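You operate a simulated robot arm through the tools that you are given. There is no shell and no other tool. Be economical: measure what you need, move in short steps, check, and stop when the job is done.

You run a simulated robot arm. Do the job below in one go: nothing can be reset, and whatever is moved stays where it is left.

Task
Bend the cable under the 2 N weight till it breaks and set the log knob to the count.
Fine: red knob tight first.

The check looks at the end state, three seconds after you hand in, the way a careful person would. Anything else that was tipped, shoved, dropped, spilled or broken makes it a failure.

Robot
A 7-joint arm with a two-finger parallel gripper, fixed in place. Base frame: the origin is at the foot of the arm, x ahead of it, y to its left, z up; the work surface is at about z = 0. Readings come in cm, degrees, newtons and seconds.
With the tool pointing down near the work surface it reaches from about 24 to 62 cm from the base axis. Its first joint turns from -66.0 to 66.0 degrees. Payload 2.6 kg.
The TCP is the grasp point between the finger pads, 3 cm short of the fingertips. In the tool frame z runs along the fingers and y along their closing line. Largest opening 9.4 cm; finger width 2.8, thickness 1; the body of the gripper, 5 by 9.6 cm, starts 5.5 cm behind the TCP.
Orientation is that of the tool frame in the base frame, as a unit quaternion [x, y, z, w]. With the fingers straight down and closing along the base's y, the tool's x points along the base's -x, its y along +y and its z along -z.

Tools
- The arm moves only by the tool play_rows. Its argument "increments" is a list of rows, each an object (a shift or turn left out is 0, a gripper value left out holds the last) with "linear": the shift along the base's x, y, z in units of 25 mm (1.0 is 25 mm), a list of three; "rot": the turn, a rotation vector about the base's x, y, z in units of 5 degrees (1.0 is 5 degrees), a list of three; "jaw": the finger opening in cm, from 0 to 9.4. In form: [{"linear": [x, y, z], "rot": [wx, wy, wz], "jaw": jaw}, ...]. A call has 1 to 20 rows; each row shifts and turns the commanded pose from where the row before left it. A call with a number of a shift or a turn outside -1 to 1 is refused whole. Each row takes 0.2 s and may step no farther than 5 cm and 8.6 degrees from the row before; otherwise, or with a gripper value out of range, the whole call is refused. A pose out of reach is approached as far as the arm can. The call stops where the force on the tool passes 90 N (or 10 N more than at its start, if that is more) or the arm is blocked; 0.2 s more then pass. Each finger travels about 7.2 cm/s and halts on what it meets, pressing with about 40 N; the grip force reading is that of the motor and also rises with nothing between the fingers. The clock runs only during rows and for 0.2 s after the last one: add rows that do not move to give the fingers time. It gives the time, the measured TCP pose, the force on the tool (base axes), the opening and the grip force at its end, in the units of the frame above (readings bear some noise), and new pictures: "views" is both (left out), scene, wrist or none.
- Cameras (640 x 400 px; columns grow to the right, rows downward): "scene" is fixed at [3.32, 42.66, 57.31]; the picture's right is [-0.82, -0.57, 0.00], its down [-0.29, 0.41, -0.87] and it looks along [0.50, -0.71, -0.50] (base axes); focal length 371 px, centre (320, 200). "wrist" rides on the gripper at [7.6, 1.4, -10.2] in the tool frame; the picture's right is [-0.18, 0.98, 0.00], its down [-0.75, -0.14, -0.64] and it looks along [-0.63, -0.12, 0.77] (tool axes); focal length 243 px, centre (320, 200). There is no depth. A picture from a camera that has moved, and an enlarged one, comes with that camera's place and axes in the base frame and with its lens.
- close_up(camera, box): a new picture of the part [left, top, right, bottom] of that camera's present view, enlarged. No time passes.
- sign_off(): hands the job in; it is judged then, once.

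Go step by step. Nothing tells you positions but the pictures and the camera data: compare them with the known pose of the tool, close in by small moves and look again before you grip or let go. The budget is 120 turns and 170 pictures, counting those below and the enlarged ones. Unless the task says otherwise, let go and move clear before handing in, and close with one line.

The tools are called after "Request:" as name(argument=value, ...) on one line, values as JSON. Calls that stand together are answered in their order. play_rows: Moves the arm, as the interface text tells. Its arguments: {"type":"object","properties":{"increments":{"type":"array","items":{"type":"object","properties":{"linear":{"type":"array","items":{"type":"number"}},"rot":{"type":"array","items":{"type":"number"}},"jaw":{"type":"number"}}}},"views":{"type":"string","enum":["both","scene","wrist","none"]}},"required":["increments"]} The other tools are called the same way: close_up (camera, box) takes an enlarged picture of a part of a camera's view; sign_off () hands the job in.

At the start:

```text
time: 0.0
tool_pos: [38.86, -3.68, 36.83]
tool_rot: [0.0, 1.0, 0.0, 0.0]
force: [-0.7, 0.8, -0.4]
grip_width: 9.39
grip_force: 0.0
```

scene: 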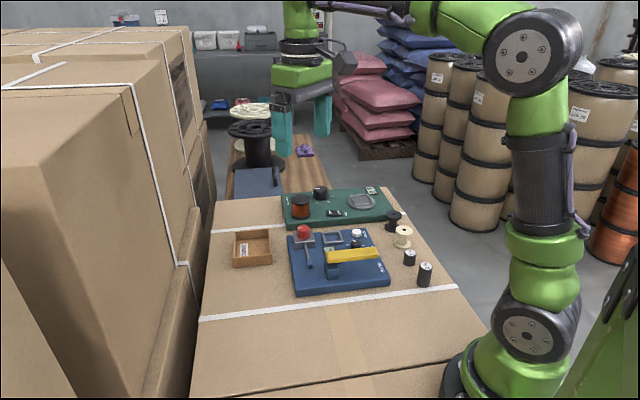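
wrist: 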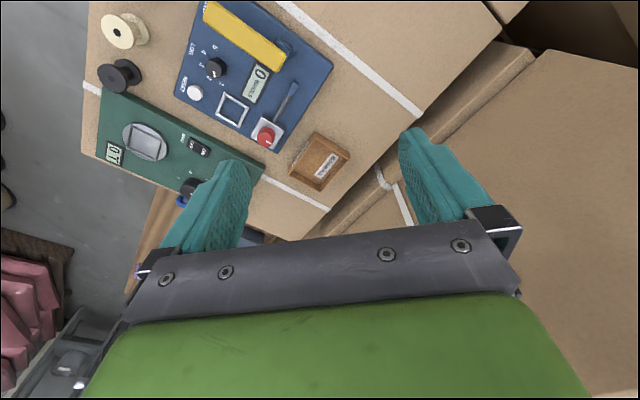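

I see a blue bench board with a red knob, a yellow lever and a dial, a green board with a scale, some spools and cylindrical weights. I'll enlarge the details first.

Request:
close_up(camera="scene", box=[270, 210, 400, 300])

Request:
close_up(camera="scene", box=[370, 190, 450, 300])

Request:
close_up(camera="wrist", box=[80, 0, 360, 200])

Request:
close_up(camera="scene", box=[270, 170, 400, 240])

```text
4.44 times, centred on (335, 255) of scene
camera zoom: at [3.32, 42.66, 57.31], right [-0.82, -0.57, 0.0], down [-0.29, 0.41, -0.87], along [0.5, -0.71, -0.5], focal length 1647 px, centre (253, -44)
```

zoom: 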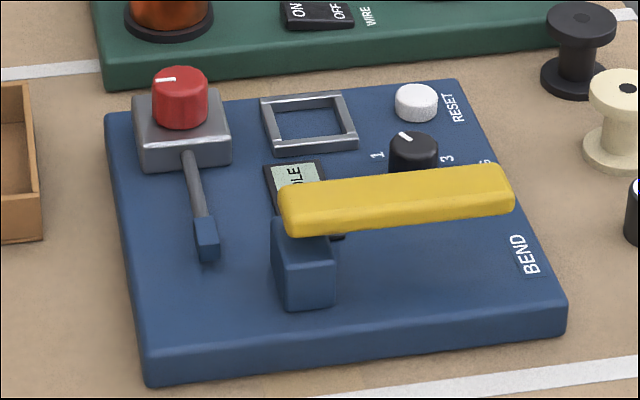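

```text
3.64 times, centred on (410, 245) of scene
camera zoom: at [3.32, 42.66, 57.31], right [-0.82, -0.57, 0.0], down [-0.29, 0.41, -0.87], along [0.5, -0.71, -0.5], focal length 1348 px, centre (-7, 36)
```

zoom: 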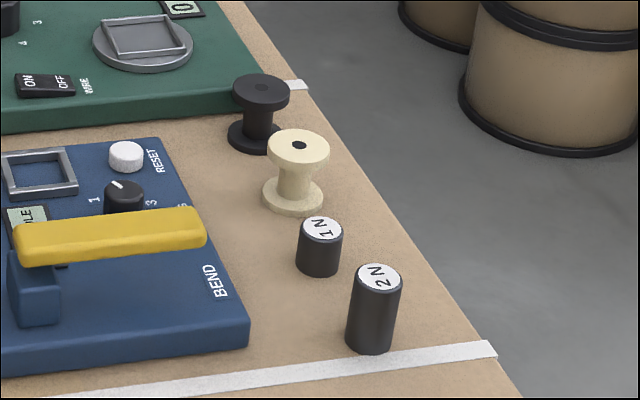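

```text
2.00 times, centred on (220, 100) of wrist
camera zoom: at [31.27, -2.25, 47.22], right [0.18, 0.98, 0.0], down [0.75, -0.14, 0.64], along [0.63, -0.12, -0.77], focal length 485 px, centre (520, 400)
```

zoom: 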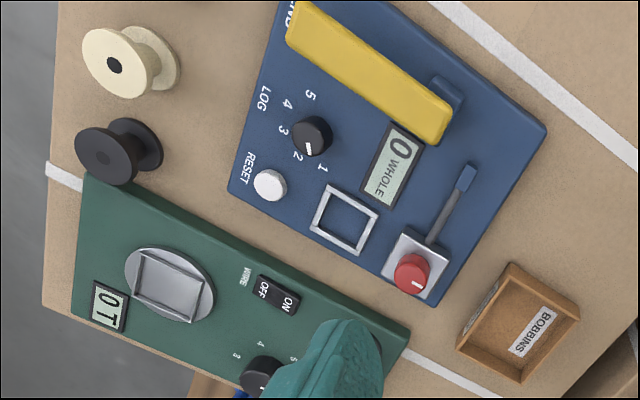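

```text
4.92 times, centred on (335, 205) of scene
camera zoom: at [3.32, 42.66, 57.31], right [-0.82, -0.57, 0.0], down [-0.29, 0.41, -0.87], along [0.5, -0.71, -0.5], focal length 1824 px, centre (246, 175)
```

zoom: 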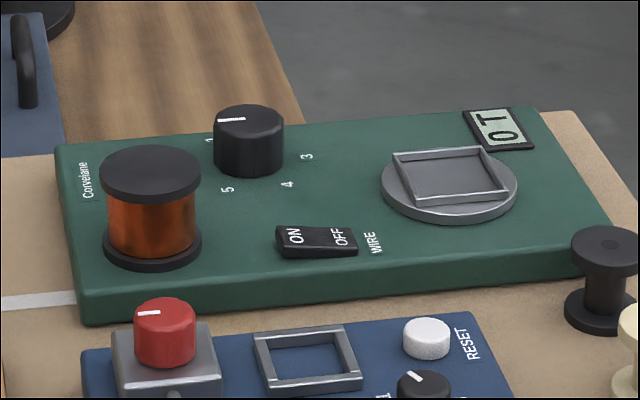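

The BEND board is around x 35-50, y -20 to 0. I'll move the arm back and lower for a better wrist view.

Request:
play_rows(increments=[{"linear": [-0.9, -0.5, -0.6]}, {"linear": [-0.9, -0.5, -0.6]}, {"linear": [-0.9, -0.5, -0.6]}, {"linear": [-0.8, -0.5, -0.6]}], views="both")

```text
time: 1.0
tool_pos: [30.18, -8.8, 30.85]
tool_rot: [0.0, 1.0, 0.0, 0.001]
force: [0.6, -0.8, -1.1]
grip_width: 9.38
grip_force: 0.0
camera wrist: at [22.55, -7.35, 41.11], right [0.18, 0.98, 0.0], down [0.75, -0.14, 0.64], along [0.63, -0.12, -0.77], focal length 243 px, centre (320, 200)
```

scene: 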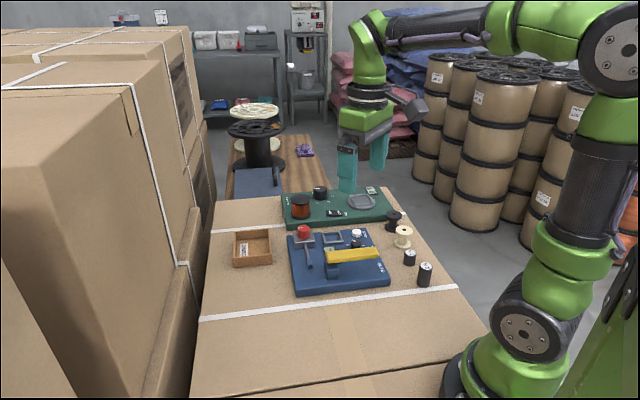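
wrist: 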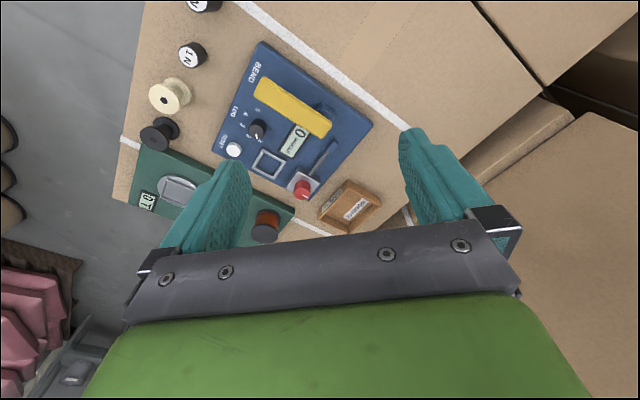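

The whole BEND board is now in the wrist view. I'll enlarge it.

Request:
close_up(camera="wrist", box=[210, 40, 390, 210])

Request:
close_up(camera="wrist", box=[120, 0, 260, 150])

```text
2.35 times, centred on (300, 125) of wrist
camera zoom: at [22.55, -7.35, 41.11], right [0.18, 0.98, 0.0], down [0.75, -0.14, 0.64], along [0.63, -0.12, -0.77], focal length 571 px, centre (367, 376)
```

zoom: 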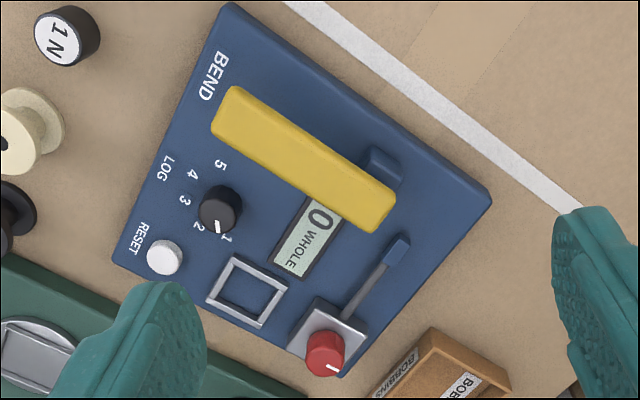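

```text
2.67 times, centred on (190, 75) of wrist
camera zoom: at [22.55, -7.35, 41.11], right [0.18, 0.98, 0.0], down [0.75, -0.14, 0.64], along [0.63, -0.12, -0.77], focal length 647 px, centre (667, 533)
```

zoom: 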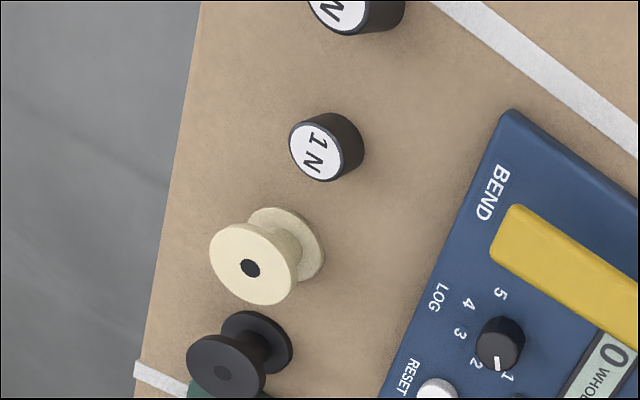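

The board is a 20 cm square rotated by 45°. Its corners are near (26,-16), (40,-2), (53.5,-16) and (39.5,-30), and its top is at z≈2.8. The red knob is at about (47.6,-15), top z≈7.5. Next I'll hover above it with the jaw narrowed.

Request:
play_rows(increments=[{"linear": [0.865, -0.315, -0.74], "jaw": 5.5}, {"linear": [0.865, -0.315, -0.74]}, {"linear": [0.865, -0.315, -0.74]}, {"linear": [0.865, -0.315, -0.74]}, {"linear": [0.865, -0.315, -0.74]}, {"linear": [0.865, -0.315, -0.74]}, {"linear": [0.865, -0.315, -0.74]}, {"linear": [0.865, -0.315, -0.5]}])

```text
time: 2.8
tool_pos: [47.36, -14.99, 16.81]
tool_rot: [0.0, 1.0, 0.0, 0.001]
force: [0.2, -0.1, 0.0]
grip_width: 5.51
grip_force: 0.1
camera wrist: at [39.85, -13.62, 27.07], right [0.18, 0.98, 0.0], down [0.75, -0.14, 0.64], along [0.63, -0.12, -0.77], focal length 243 px, centre (320, 200)
```

scene: 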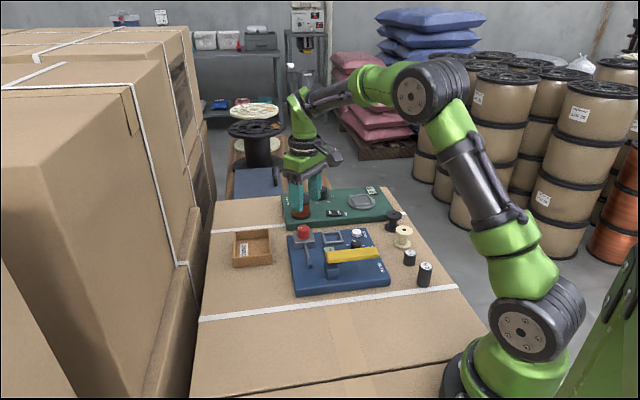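
wrist: 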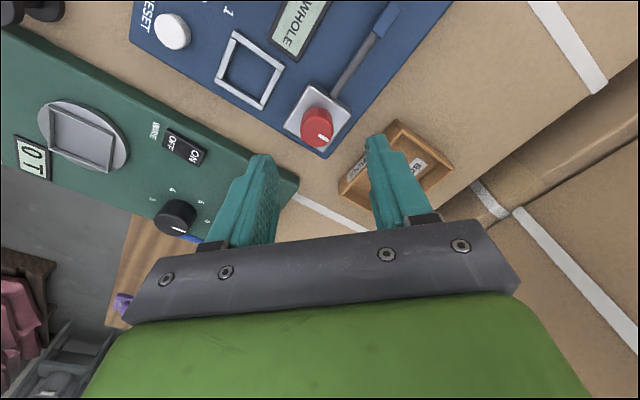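

Request:
close_up(camera="wrist", box=[260, 50, 420, 170])

Request:
close_up(camera="scene", box=[270, 180, 360, 280])

```text
3.33 times, centred on (340, 110) of wrist
camera zoom: at [39.85, -13.62, 27.07], right [0.18, 0.98, 0.0], down [0.75, -0.14, 0.64], along [0.63, -0.12, -0.77], focal length 809 px, centre (253, 500)
```

zoom: 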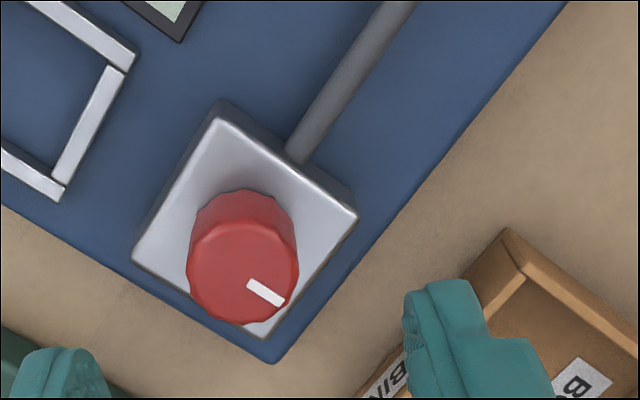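

```text
4.00 times, centred on (315, 230) of scene
camera zoom: at [3.32, 42.66, 57.31], right [-0.82, -0.57, 0.0], down [-0.29, 0.41, -0.87], along [0.5, -0.71, -0.5], focal length 1482 px, centre (340, 80)
```

zoom: 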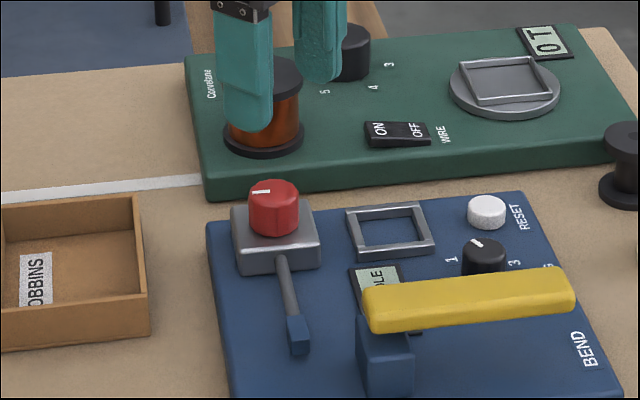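

The red knob is at about (48.6,-15.5), 2.7 cm wide, with its top at z≈7. I'll line up, go down to TCP z≈8.4 and check before closing.

Request:
play_rows(increments=[{"linear": [0.5, -0.2, -0.6]}, {"linear": [0, 0, -0.7]}, {"linear": [0, 0, -0.7]}, {"linear": [0, 0, -0.7]}, {"linear": [0, 0, -0.66]}])

Request:
close_up(camera="scene", box=[270, 180, 360, 280])

```text
time: 4.0
tool_pos: [48.86, -15.52, 8.46]
tool_rot: [0.0, 1.0, 0.0, 0.0]
force: [0.9, 1.0, 0.8]
grip_width: 5.5
grip_force: 0.1
camera wrist: at [41.27, -14.13, 18.67], right [0.19, 0.98, 0.0], down [0.75, -0.14, 0.64], along [0.63, -0.12, -0.77], focal length 243 px, centre (320, 200)
```

scene: 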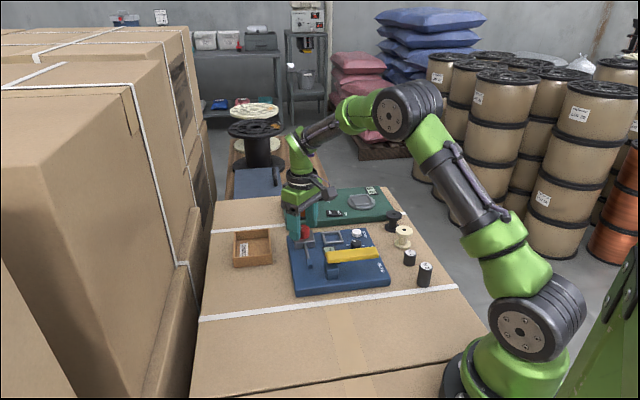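
wrist: 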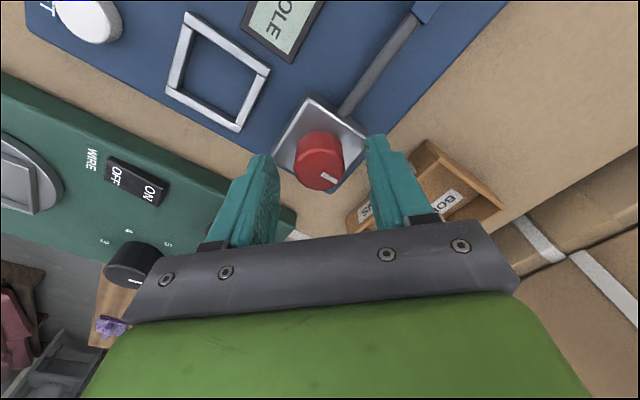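

```text
4.00 times, centred on (315, 230) of scene
camera zoom: at [3.32, 42.66, 57.31], right [-0.82, -0.57, 0.0], down [-0.29, 0.41, -0.87], along [0.5, -0.71, -0.5], focal length 1482 px, centre (340, 80)
```

zoom: 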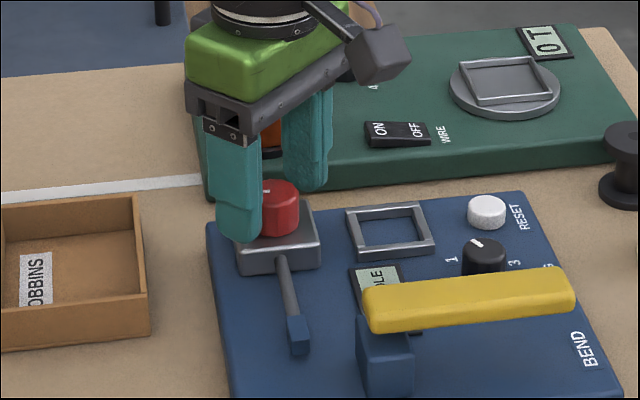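

The fingers straddle the red knob. I'll close on it.

Request:
play_rows(increments=[{"linear": [-0.08, -0.03, 0], "jaw": 2.0}, {}, {}, {}], views="wrist")

```text
time: 5.0
tool_pos: [48.63, -15.56, 8.38]
tool_rot: [-0.002, 1.0, 0.001, 0.002]
force: [15.3, 1.2, -13.3]
grip_width: 2.9
grip_force: 45.3
camera wrist: at [41.0, -14.18, 18.61], right [0.18, 0.98, 0.0], down [0.75, -0.14, 0.64], along [0.63, -0.12, -0.77], focal length 243 px, centre (320, 200)
```

wrist: 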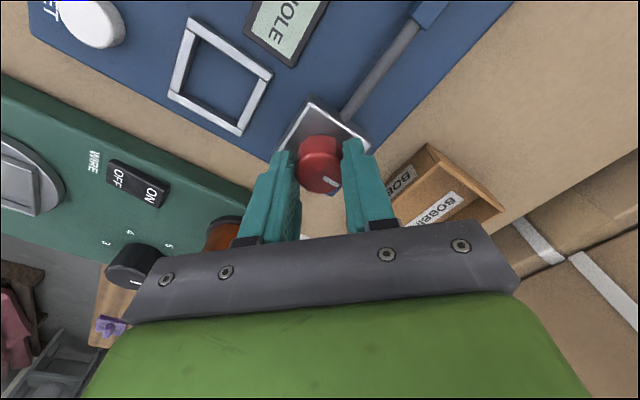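

I have it gripped. Now I'll turn it clockwise, seen from above.

Request:
play_rows(increments=[{"linear": [0, 0, 0.06], "rot": [0, 0, -1]}, {"rot": [0, 0, -1]}, {"rot": [0, 0, -1]}, {"rot": [0, 0, -1]}, {"rot": [0, 0, -1]}, {"rot": [0, 0, -1]}], views="wrist")

```text
time: 6.4
tool_pos: [48.47, -15.49, 8.49]
tool_rot: [0.258, 0.966, 0.001, 0.0]
force: [19.7, 11.0, -25.0]
grip_width: 2.88
grip_force: 45.2
camera wrist: at [42.72, -10.45, 18.75], right [0.65, 0.76, 0.0], down [0.58, -0.5, 0.64], along [0.49, -0.41, -0.77], focal length 243 px, centre (320, 200)
```

wrist: 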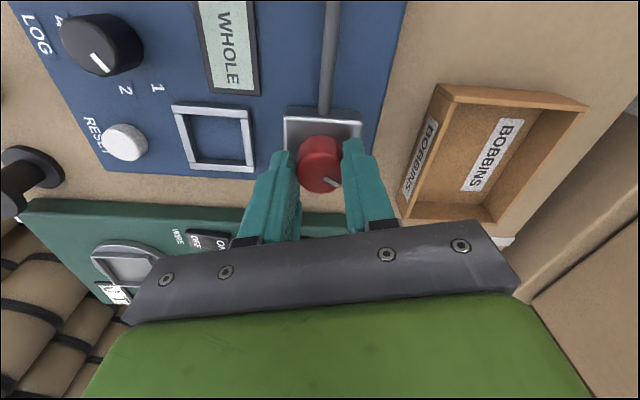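

The knob turns with the tool. I'll keep going.

Request:
play_rows(increments=[{"rot": [0, 0, -1]}, {"rot": [0, 0, -1]}, {"rot": [0, 0, -1]}, {"rot": [0, 0, -1]}, {"rot": [0, 0, -1]}, {"rot": [0, 0, -1]}], views="wrist")

```text
time: 7.8
tool_pos: [48.58, -15.31, 8.37]
tool_rot: [0.499, 0.867, 0.003, 0.001]
force: [34.6, 9.2, -32.3]
grip_width: 2.89
grip_force: 44.5
camera wrist: at [46.05, -8.06, 18.77], right [0.94, 0.33, 0.01], down [0.25, -0.72, 0.64], along [0.22, -0.6, -0.77], focal length 243 px, centre (320, 200)
```

wrist: 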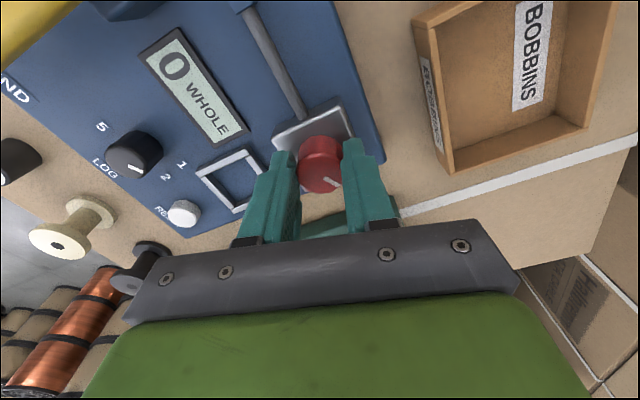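

Request:
play_rows(increments=[{"linear": [0.08, 0.02, -0.1]}, {"rot": [0, 0, -1]}, {"rot": [0, 0, -1]}, {"rot": [0, 0, -1]}, {"rot": [0, 0, -1]}, {"rot": [0, 0, -1]}, {"rot": [0, 0, -1]}], views="wrist")

```text
time: 9.4
tool_pos: [48.66, -15.25, 8.45]
tool_rot: [0.707, 0.707, 0.005, 0.002]
force: [2.4, 23.7, 31.4]
grip_width: 2.9
grip_force: 45.0
camera wrist: at [50.18, -7.72, 18.8], right [0.98, -0.18, 0.01], down [-0.15, -0.76, 0.64], along [-0.11, -0.63, -0.77], focal length 243 px, centre (320, 200)
```

wrist: 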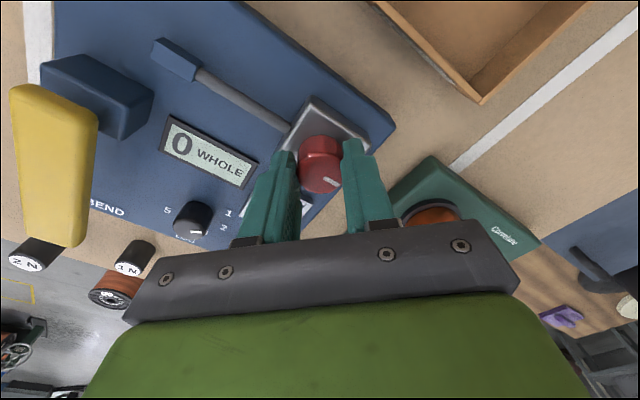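

It's turned 90° with no stop so far. I'll continue.

Request:
play_rows(increments=[{"linear": [0, -0.03, 0.05], "rot": [0, 0, -1]}, {"rot": [0, 0, -1]}, {"rot": [0, 0, -1]}, {"rot": [0, 0, -1]}, {"rot": [0, 0, -1]}, {"rot": [0, 0, -1]}], views="wrist")

```text
time: 10.8
tool_pos: [48.65, -15.58, 8.44]
tool_rot: [0.867, 0.498, -0.001, 0.002]
force: [18.7, -4.9, 2.7]
grip_width: 3.01
grip_force: 8.7
camera wrist: at [53.75, -9.86, 18.64], right [0.76, -0.65, 0.0], down [-0.5, -0.58, 0.64], along [-0.42, -0.49, -0.76], focal length 243 px, centre (320, 200)
```

wrist: 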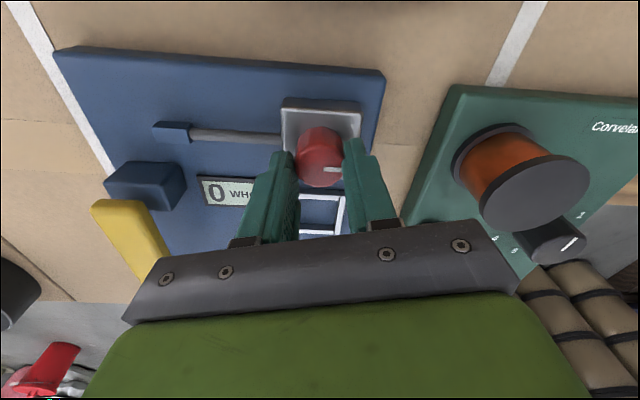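

Request:
close_up(camera="wrist", box=[270, 90, 370, 200])

Request:
close_up(camera="scene", box=[270, 200, 400, 290])

```text
3.64 times, centred on (320, 145) of wrist
camera zoom: at [53.75, -9.86, 18.64], right [0.76, -0.65, 0.0], down [-0.5, -0.58, 0.64], along [-0.42, -0.49, -0.76], focal length 882 px, centre (320, 400)
```

zoom: 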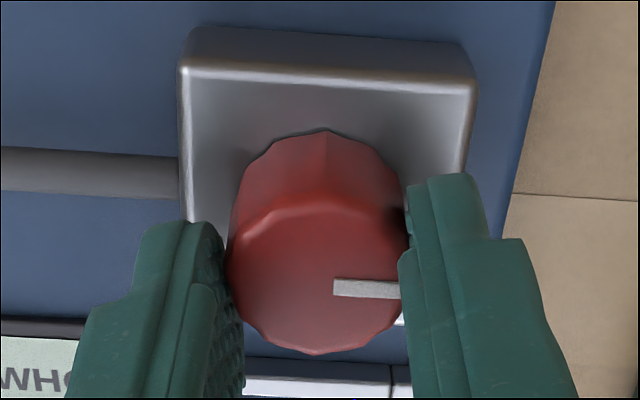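

```text
4.44 times, centred on (335, 245) of scene
camera zoom: at [3.32, 42.66, 57.31], right [-0.82, -0.57, 0.0], down [-0.29, 0.41, -0.87], along [0.5, -0.71, -0.5], focal length 1647 px, centre (253, 0)
```

zoom: 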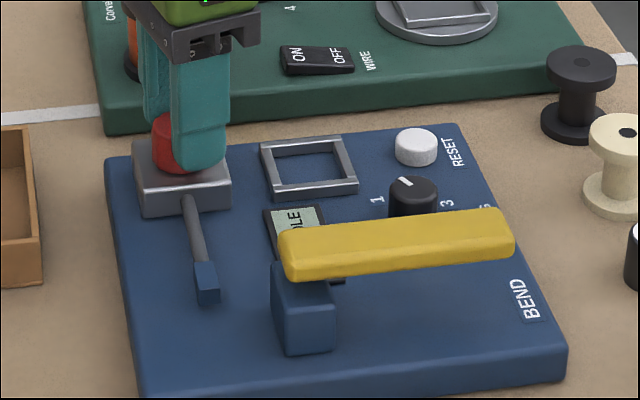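

The mark is now square to the block, 90° from where it started, and the fingers slipped past it, so the red knob is at its stop. I'll release, lift, and go to the 2 N weight at about (20.3,-21.3).

Request:
play_rows(increments=[{"jaw": 5.5}, {}, {"linear": [0, 0, 0.8]}, {"linear": [0, 0, 0.9]}, {"linear": [0, 0, 0.9]}, {"linear": [0, 0, 0.9]}, {"linear": [0, 0, 0.5]}], views="both")

Request:
play_rows(increments=[{"linear": [-0.7, -0.145, 0], "rot": [0, 0, 1]}, {"linear": [-0.7, -0.145, 0], "rot": [0, 0, 1]}, {"linear": [-0.7, -0.145, 0], "rot": [0, 0, 1]}, {"linear": [-0.7, -0.145, 0], "rot": [0, 0, 1]}, {"linear": [-0.7, -0.145, 0], "rot": [0, 0, 1]}, {"linear": [-0.7, -0.145, 0], "rot": [0, 0, 1]}, {"linear": [-0.7, -0.145, 0], "rot": [0, 0, 1]}, {"linear": [-0.7, -0.145, 0], "rot": [0, 0, 1]}, {"linear": [-0.7, -0.145, 0], "rot": [0, 0, 1]}, {"linear": [-0.7, -0.145, 0], "rot": [0, 0, 1]}, {"linear": [-0.7, -0.145, 0], "rot": [0, 0, 1]}, {"linear": [-0.7, -0.145, 0], "rot": [0, 0, 1]}, {"linear": [-0.7, -0.145, 0], "rot": [0, 0, 1]}, {"linear": [-0.7, -0.145, 0], "rot": [0, 0, 1]}, {"linear": [-0.7, -0.145, 0], "rot": [0, 0, 1]}, {"linear": [-0.7, -0.145, 0], "rot": [0, 0, 1]}])

```text
time: 12.4
tool_pos: [48.7, -15.51, 18.46]
tool_rot: [0.866, 0.5, 0.0, 0.0]
force: [-0.7, 0.0, -0.2]
grip_width: 5.52
grip_force: 0.1
camera wrist: at [53.83, -9.56, 28.75], right [0.76, -0.65, 0.0], down [-0.5, -0.58, 0.64], along [-0.42, -0.49, -0.77], focal length 243 px, centre (320, 200)
```

scene: 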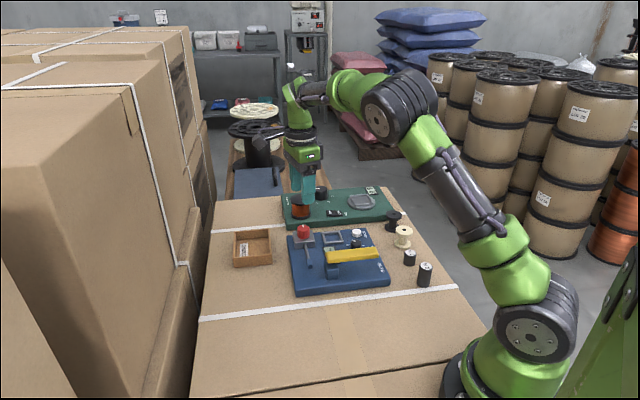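
wrist: 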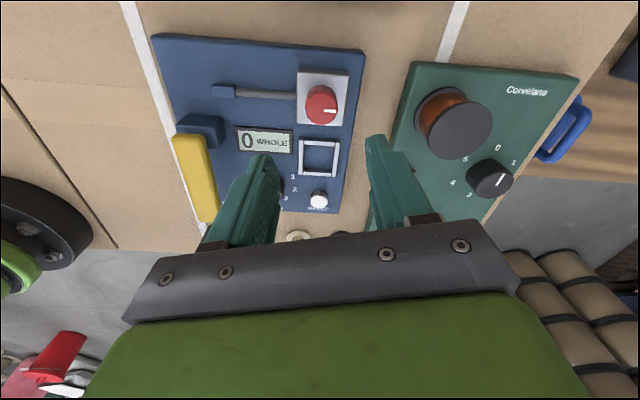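

```text
time: 15.8
tool_pos: [20.48, -21.18, 18.58]
tool_rot: [0.341, 0.94, 0.0, -0.001]
force: [-0.2, 0.6, 0.3]
grip_width: 5.49
grip_force: 0.0
camera wrist: at [15.65, -15.38, 28.73], right [0.77, 0.64, 0.0], down [0.49, -0.59, 0.64], along [0.41, -0.5, -0.77], focal length 243 px, centre (320, 200)
```

scene: 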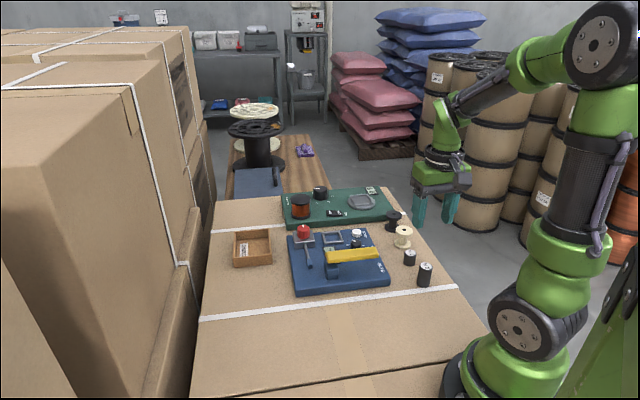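
wrist: 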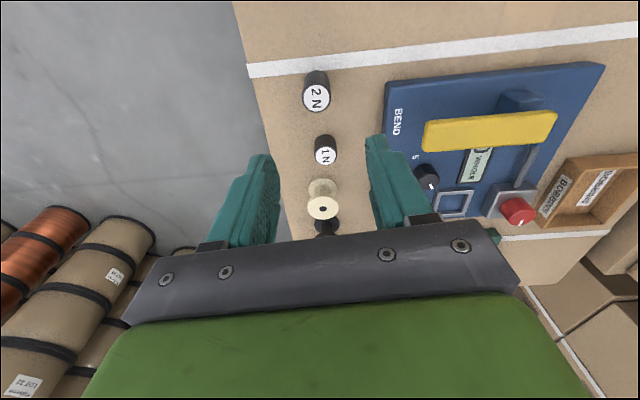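

The weight is centred at about (20.2,-21.4). I'll go down to it, checking once partway.

Request:
play_rows(increments=[{"linear": [-0.1, -0.1, -0.8]}, {"linear": [0, 0, -0.9]}, {"linear": [0, 0, -0.9]}, {"linear": [0, 0, -0.9]}, {"linear": [0, 0, -0.5]}], views="both")

Request:
close_up(camera="scene", box=[370, 190, 480, 300])

```text
time: 17.0
tool_pos: [20.34, -21.51, 8.28]
tool_rot: [0.343, 0.939, 0.0, 0.0]
force: [-0.4, 0.7, 0.5]
grip_width: 5.5
grip_force: 0.1
camera wrist: at [15.52, -15.44, 18.55], right [0.77, 0.63, 0.0], down [0.49, -0.59, 0.64], along [0.41, -0.5, -0.77], focal length 243 px, centre (320, 200)
```

scene: 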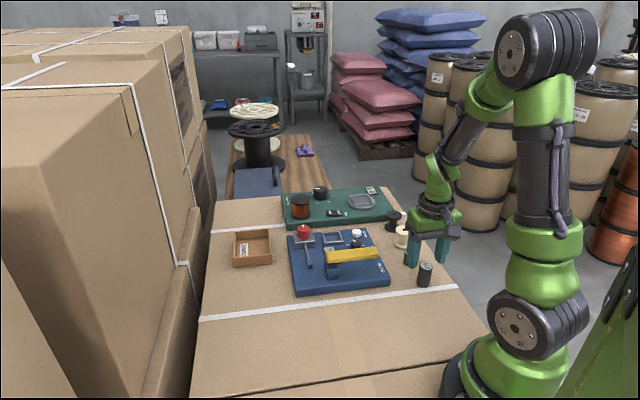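
wrist: 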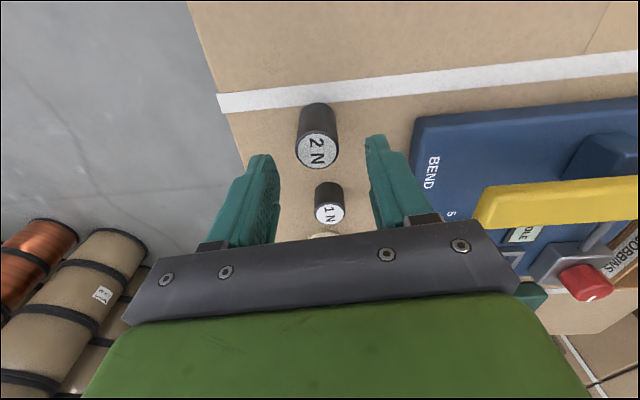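

```text
3.64 times, centred on (425, 245) of scene
camera zoom: at [3.32, 42.66, 57.31], right [-0.82, -0.57, 0.0], down [-0.29, 0.41, -0.87], along [0.5, -0.71, -0.5], focal length 1348 px, centre (-62, 36)
```

zoom: 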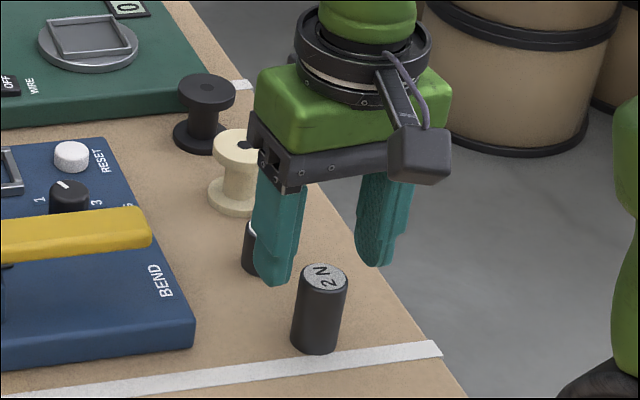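

Request:
play_rows(increments=[{"linear": [-0.06, 0.04, -0.5]}, {"linear": [0, 0, -0.5]}, {"linear": [0, 0, -0.5]}, {"jaw": 2.0}, {}, {}, {}], views="wrist")

```text
time: 18.6
tool_pos: [20.09, -21.39, 4.44]
tool_rot: [0.342, 0.94, 0.0, 0.0]
force: [0.7, 0.0, 0.5]
grip_width: 2.71
grip_force: 40.1
camera wrist: at [15.2, -15.44, 14.88], right [0.77, 0.63, 0.0], down [0.49, -0.59, 0.64], along [0.41, -0.5, -0.77], focal length 243 px, centre (320, 200)
```

wrist: 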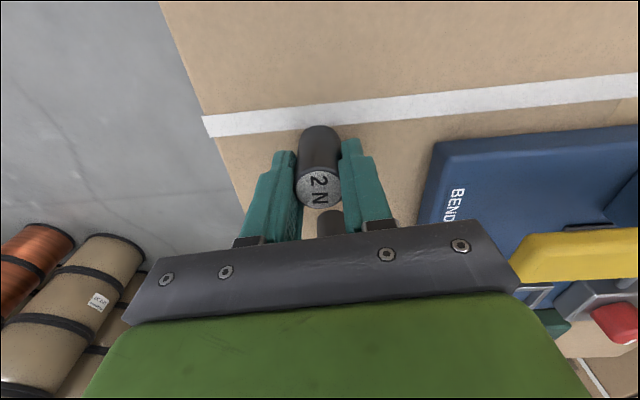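

The weight is held, 2.7 cm wide. I'll lift it and carry it over to the square seat at about (43.7,-20.7).

Request:
play_rows(increments=[{"linear": [0, 0, 0.5]}, {"linear": [0, 0, 0.8]}, {"linear": [0, 0, 0.8]}, {"linear": [0, 0, 0.8]}, {"linear": [0, 0, 0.8]}, {"linear": [0, 0, 0.4]}, {"linear": [0.787, 0.023, 0]}, {"linear": [0.787, 0.023, 0]}, {"linear": [0.787, 0.023, 0]}, {"linear": [0.787, 0.023, 0]}, {"linear": [0.787, 0.023, 0]}, {"linear": [0.787, 0.023, 0]}, {"linear": [0.787, 0.023, 0]}, {"linear": [0.787, 0.023, 0]}, {"linear": [0.787, 0.023, 0]}, {"linear": [0.787, 0.023, 0]}, {"linear": [0.787, 0.023, 0]}, {"linear": [0.787, 0.023, 0]}])

Request:
close_up(camera="wrist", box=[240, 60, 400, 220])

Request:
close_up(camera="scene", box=[280, 160, 400, 280])

```text
time: 22.4
tool_pos: [43.67, -20.73, 14.67]
tool_rot: [0.342, 0.94, 0.0, 0.0]
force: [-0.2, -0.7, -1.8]
grip_width: 2.72
grip_force: 39.5
camera wrist: at [38.89, -14.76, 25.1], right [0.77, 0.63, 0.0], down [0.49, -0.59, 0.64], along [0.41, -0.5, -0.77], focal length 243 px, centre (320, 200)
```

scene: 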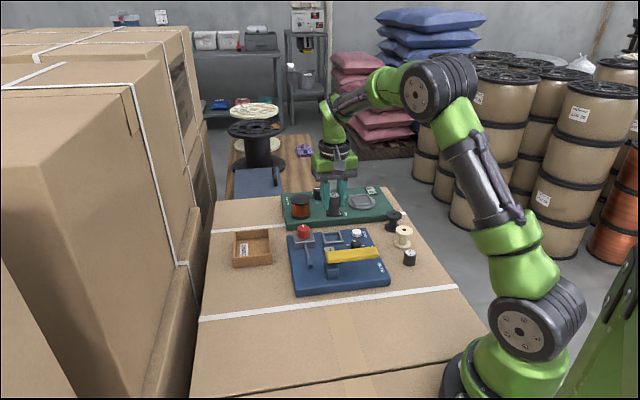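
wrist: 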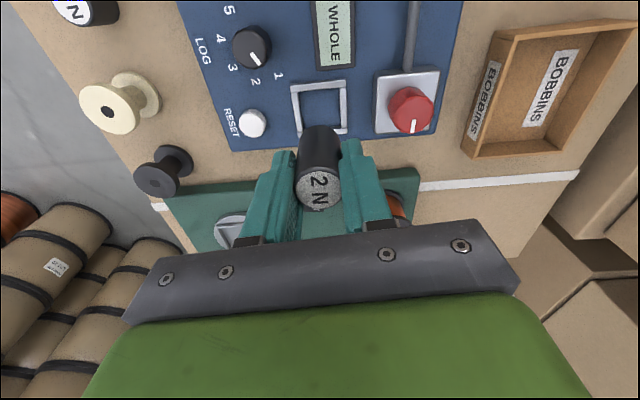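

```text
2.50 times, centred on (320, 140) of wrist
camera zoom: at [38.89, -14.76, 25.1], right [0.77, 0.63, 0.0], down [0.49, -0.59, 0.64], along [0.41, -0.5, -0.77], focal length 606 px, centre (320, 350)
```

zoom: 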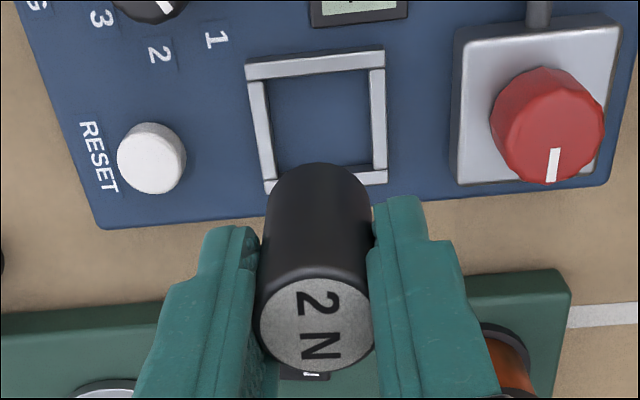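

```text
3.33 times, centred on (340, 220) of scene
camera zoom: at [3.32, 42.66, 57.31], right [-0.82, -0.57, 0.0], down [-0.29, 0.41, -0.87], along [0.5, -0.71, -0.5], focal length 1235 px, centre (253, 133)
```

zoom: 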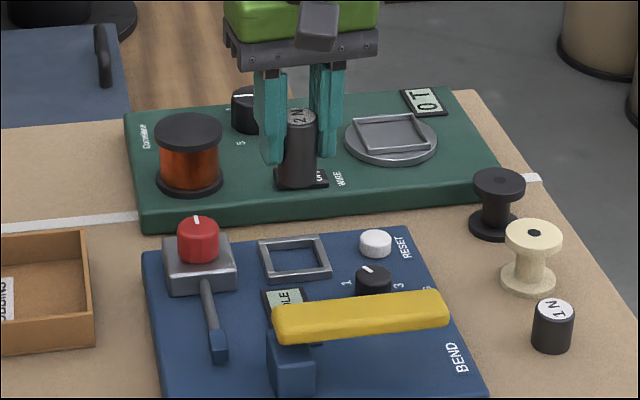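

The seat centre reads (43.8,-20.8) with a 3.6 cm inside width, so the weight fits. I'll lower it most of the way and look.

Request:
play_rows(increments=[{"linear": [0.05, -0.03, -0.6]}, {"linear": [0, 0, -0.7]}, {"linear": [0, 0, -0.7]}, {"linear": [0, 0, -0.4]}], views="wrist")

Request:
close_up(camera="scene", box=[290, 190, 380, 270])

Request:
close_up(camera="wrist", box=[240, 60, 400, 220])

```text
time: 23.4
tool_pos: [43.95, -20.68, 8.61]
tool_rot: [0.342, 0.94, 0.001, 0.001]
force: [-0.2, 0.2, -2.1]
grip_width: 2.73
grip_force: 39.9
camera wrist: at [39.09, -14.73, 18.99], right [0.77, 0.63, 0.0], down [0.49, -0.59, 0.64], along [0.41, -0.5, -0.77], focal length 243 px, centre (320, 200)
```

wrist: 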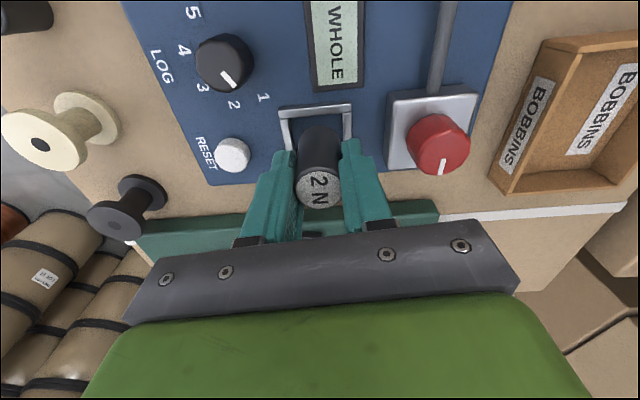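

```text
5.00 times, centred on (335, 230) of scene
camera zoom: at [3.32, 42.66, 57.31], right [-0.82, -0.57, 0.0], down [-0.29, 0.41, -0.87], along [0.5, -0.71, -0.5], focal length 1853 px, centre (245, 50)
```

zoom: 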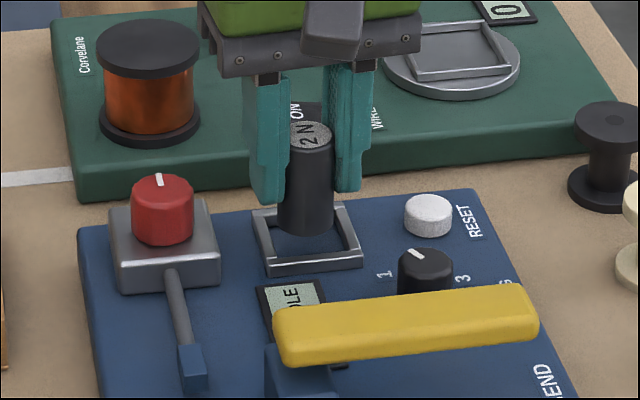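

```text
2.50 times, centred on (320, 140) of wrist
camera zoom: at [39.09, -14.73, 18.99], right [0.77, 0.63, 0.0], down [0.49, -0.59, 0.64], along [0.41, -0.5, -0.77], focal length 606 px, centre (320, 350)
```

zoom: 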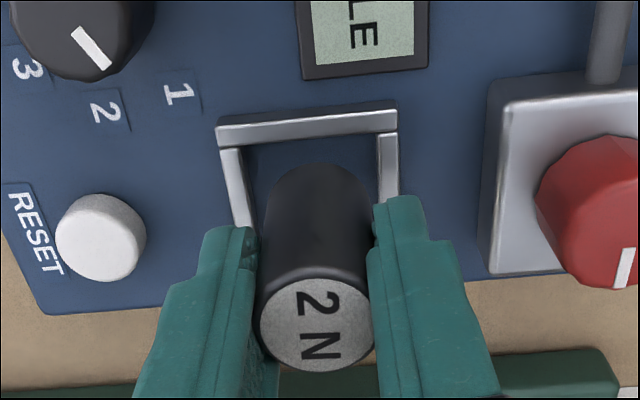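

It's aligned with even gaps. I'll lower the last centimetre gently.

Request:
play_rows(increments=[{"linear": [0, 0, -0.2]}, {"linear": [0, 0, -0.16]}, {"linear": [0, 0, -0.1]}], views="scene")

Request:
close_up(camera="scene", box=[290, 190, 380, 270])

```text
time: 24.2
tool_pos: [44.07, -20.87, 7.63]
tool_rot: [0.341, 0.94, 0.001, 0.0]
force: [0.3, 0.4, -2.6]
grip_width: 2.71
grip_force: 39.2
```

scene: 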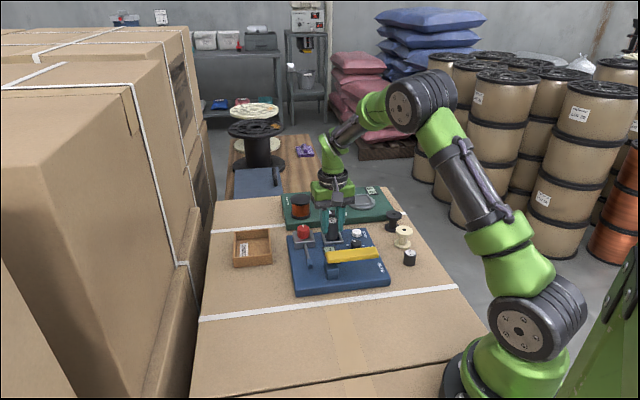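

```text
5.00 times, centred on (335, 230) of scene
camera zoom: at [3.32, 42.66, 57.31], right [-0.82, -0.57, 0.0], down [-0.29, 0.41, -0.87], along [0.5, -0.71, -0.5], focal length 1853 px, centre (245, 50)
```

zoom: 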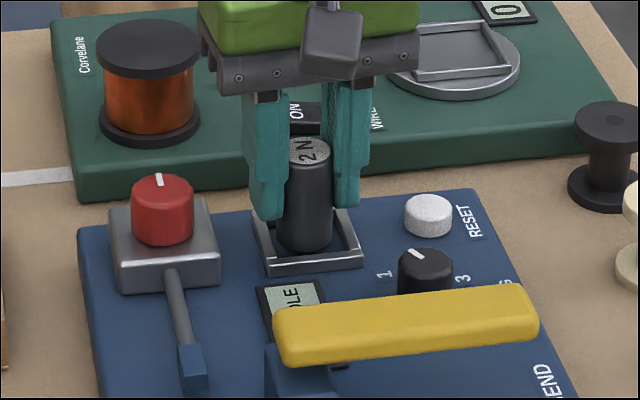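

Request:
play_rows(increments=[{"linear": [0, 0, -0.1]}, {"linear": [0, 0, -0.06]}, {}], views="none")

```text
time: 25.0
tool_pos: [44.04, -20.85, 7.38]
tool_rot: [0.343, 0.939, 0.0, 0.0]
force: [0.6, 0.2, -2.4]
grip_width: 2.72
grip_force: 40.2
```

Request:
play_rows(increments=[{"linear": [0, 0, -0.08]}, {"linear": [0, 0, -0.06]}, {}], views="none")

```text
time: 25.8
tool_pos: [44.04, -20.83, 7.15]
tool_rot: [0.343, 0.939, 0.001, 0.002]
force: [-8.4, 3.5, 22.9]
grip_width: 2.72
grip_force: 39.8
```

The weight has touched down. I'll release it and rise.

Request:
play_rows(increments=[{"linear": [0, 0, 0.03]}, {"jaw": 5.0}, {}, {}, {"linear": [0, 0, 0.6]}, {"linear": [0, 0, 0.8]}, {"linear": [0, 0, 0.9]}, {"linear": [0, 0, 0.9]}])

Request:
close_up(camera="scene", box=[280, 200, 400, 300])

Request:
close_up(camera="wrist", box=[180, 0, 460, 190])

```text
time: 27.6
tool_pos: [44.34, -20.91, 15.09]
tool_rot: [0.342, 0.94, 0.0, 0.001]
force: [-0.2, -0.3, 0.7]
grip_width: 4.98
grip_force: 0.1
camera wrist: at [39.4, -15.03, 25.43], right [0.77, 0.63, 0.0], down [0.49, -0.59, 0.64], along [0.41, -0.5, -0.77], focal length 243 px, centre (320, 200)
```

scene: 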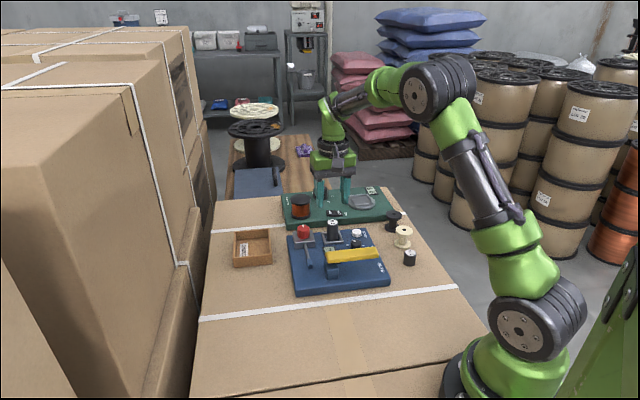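
wrist: 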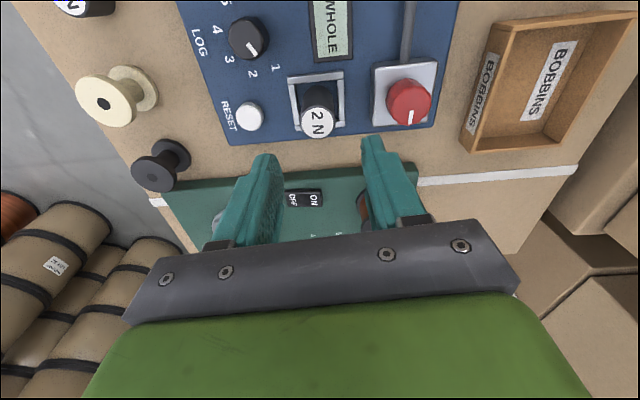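

```text
4.00 times, centred on (340, 250) of scene
camera zoom: at [3.32, 42.66, 57.31], right [-0.82, -0.57, 0.0], down [-0.29, 0.41, -0.87], along [0.5, -0.71, -0.5], focal length 1482 px, centre (240, 0)
```

zoom: 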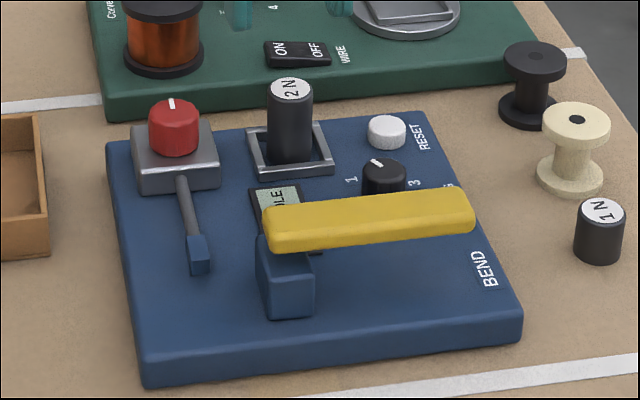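

```text
2.11 times, centred on (320, 95) of wrist
camera zoom: at [39.4, -15.03, 25.43], right [0.77, 0.63, 0.0], down [0.49, -0.59, 0.64], along [0.41, -0.5, -0.77], focal length 511 px, centre (320, 421)
```

zoom: 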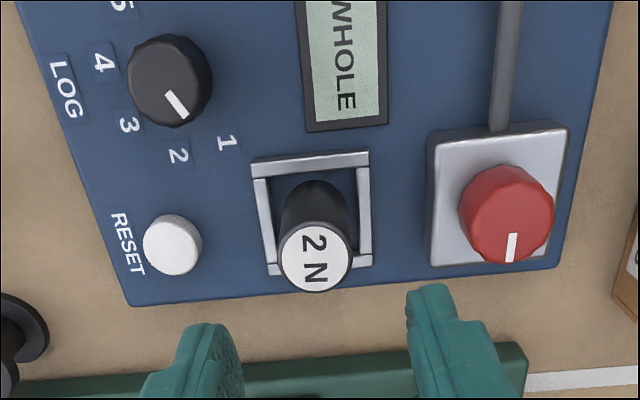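

The weight is seated. Next I'll look closely at the yellow lever and its post.

Request:
play_rows(increments=[{"linear": [-0.76, 0.8, 0]}, {"linear": [-0.76, 0.8, 0]}, {"linear": [-0.76, 0.8, 0]}, {"linear": [-0.76, 0.8, 0]}, {"linear": [-0.76, 0.8, 0]}, {"linear": [-0.76, 0.8, -0.4]}, {"linear": [-0.76, 0.8, -0.4]}])

Request:
close_up(camera="wrist", box=[160, 0, 480, 200])

```text
time: 29.2
tool_pos: [30.51, -6.74, 13.05]
tool_rot: [0.343, 0.939, 0.0, -0.001]
force: [0.3, 0.8, -0.4]
grip_width: 5.02
grip_force: 0.0
camera wrist: at [25.64, -0.9, 23.28], right [0.77, 0.63, 0.0], down [0.49, -0.59, 0.64], along [0.41, -0.5, -0.77], focal length 243 px, centre (320, 200)
```

scene: 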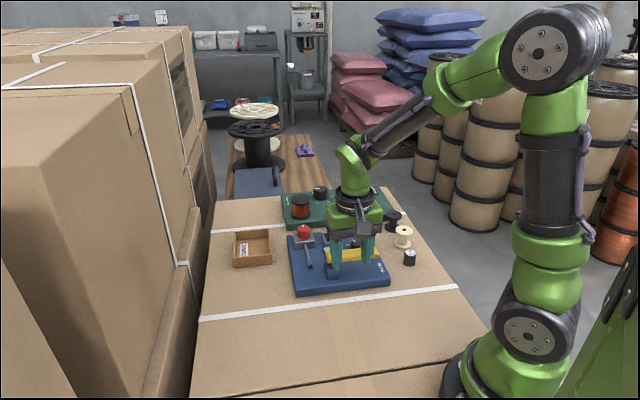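
wrist: 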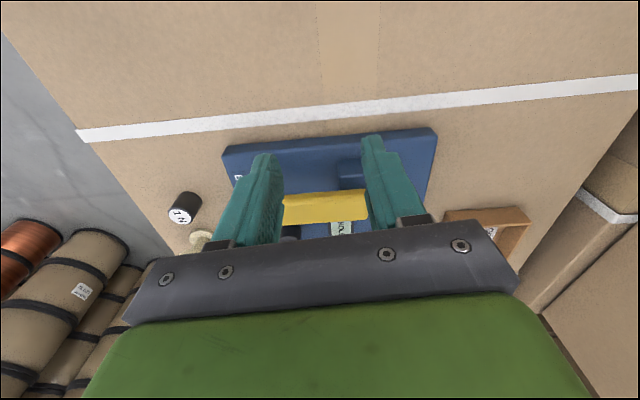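

```text
2.00 times, centred on (320, 100) of wrist
camera zoom: at [25.64, -0.9, 23.28], right [0.77, 0.63, 0.0], down [0.49, -0.59, 0.64], along [0.41, -0.5, -0.77], focal length 485 px, centre (320, 400)
```

zoom: 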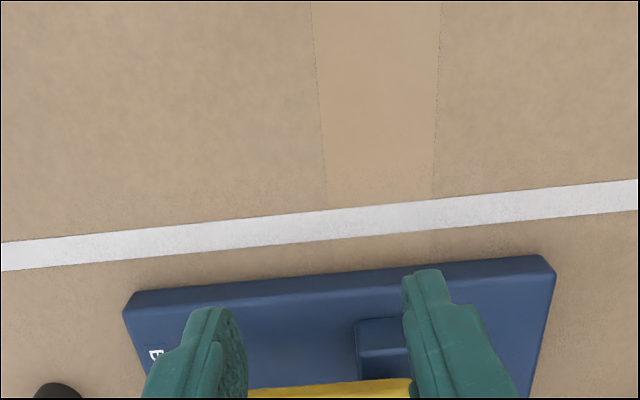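

Request:
play_rows(increments=[{"linear": [0, 0, 0.9]}, {"linear": [0.4, -0.4, 0.7]}, {"linear": [0.6, -0.6, 0.3]}, {"linear": [0.6, -0.6, 0]}], views="wrist")

Request:
close_up(camera="wrist", box=[200, 0, 440, 160])

Request:
close_up(camera="scene", box=[310, 230, 400, 290])

```text
time: 30.2
tool_pos: [34.63, -10.97, 17.77]
tool_rot: [0.342, 0.94, 0.0, 0.0]
force: [1.1, -0.1, -1.0]
grip_width: 5.04
grip_force: 0.1
camera wrist: at [29.75, -4.96, 28.05], right [0.77, 0.63, 0.0], down [0.49, -0.59, 0.64], along [0.41, -0.5, -0.77], focal length 243 px, centre (320, 200)
```

wrist: 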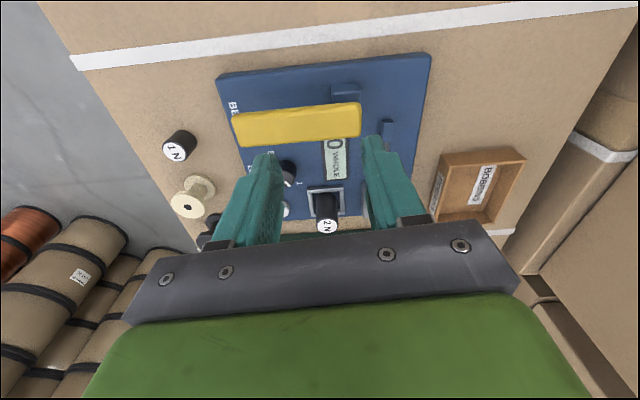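

```text
2.50 times, centred on (320, 80) of wrist
camera zoom: at [29.75, -4.96, 28.05], right [0.77, 0.63, 0.0], down [0.49, -0.59, 0.64], along [0.41, -0.5, -0.77], focal length 606 px, centre (320, 500)
```

zoom: 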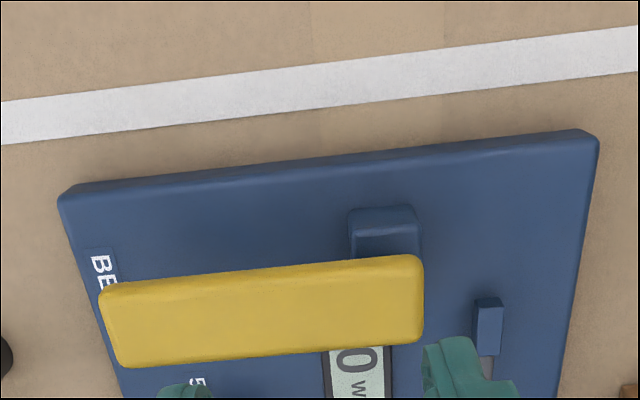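

```text
6.67 times, centred on (355, 260) of scene
camera zoom: at [3.32, 42.66, 57.31], right [-0.82, -0.57, 0.0], down [-0.29, 0.41, -0.87], along [0.5, -0.71, -0.5], focal length 2471 px, centre (87, -200)
```

zoom: 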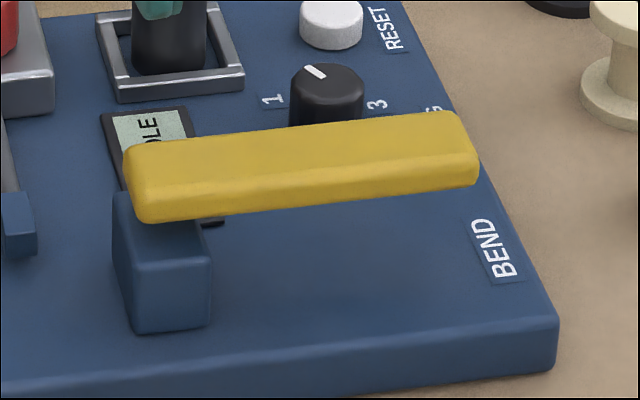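

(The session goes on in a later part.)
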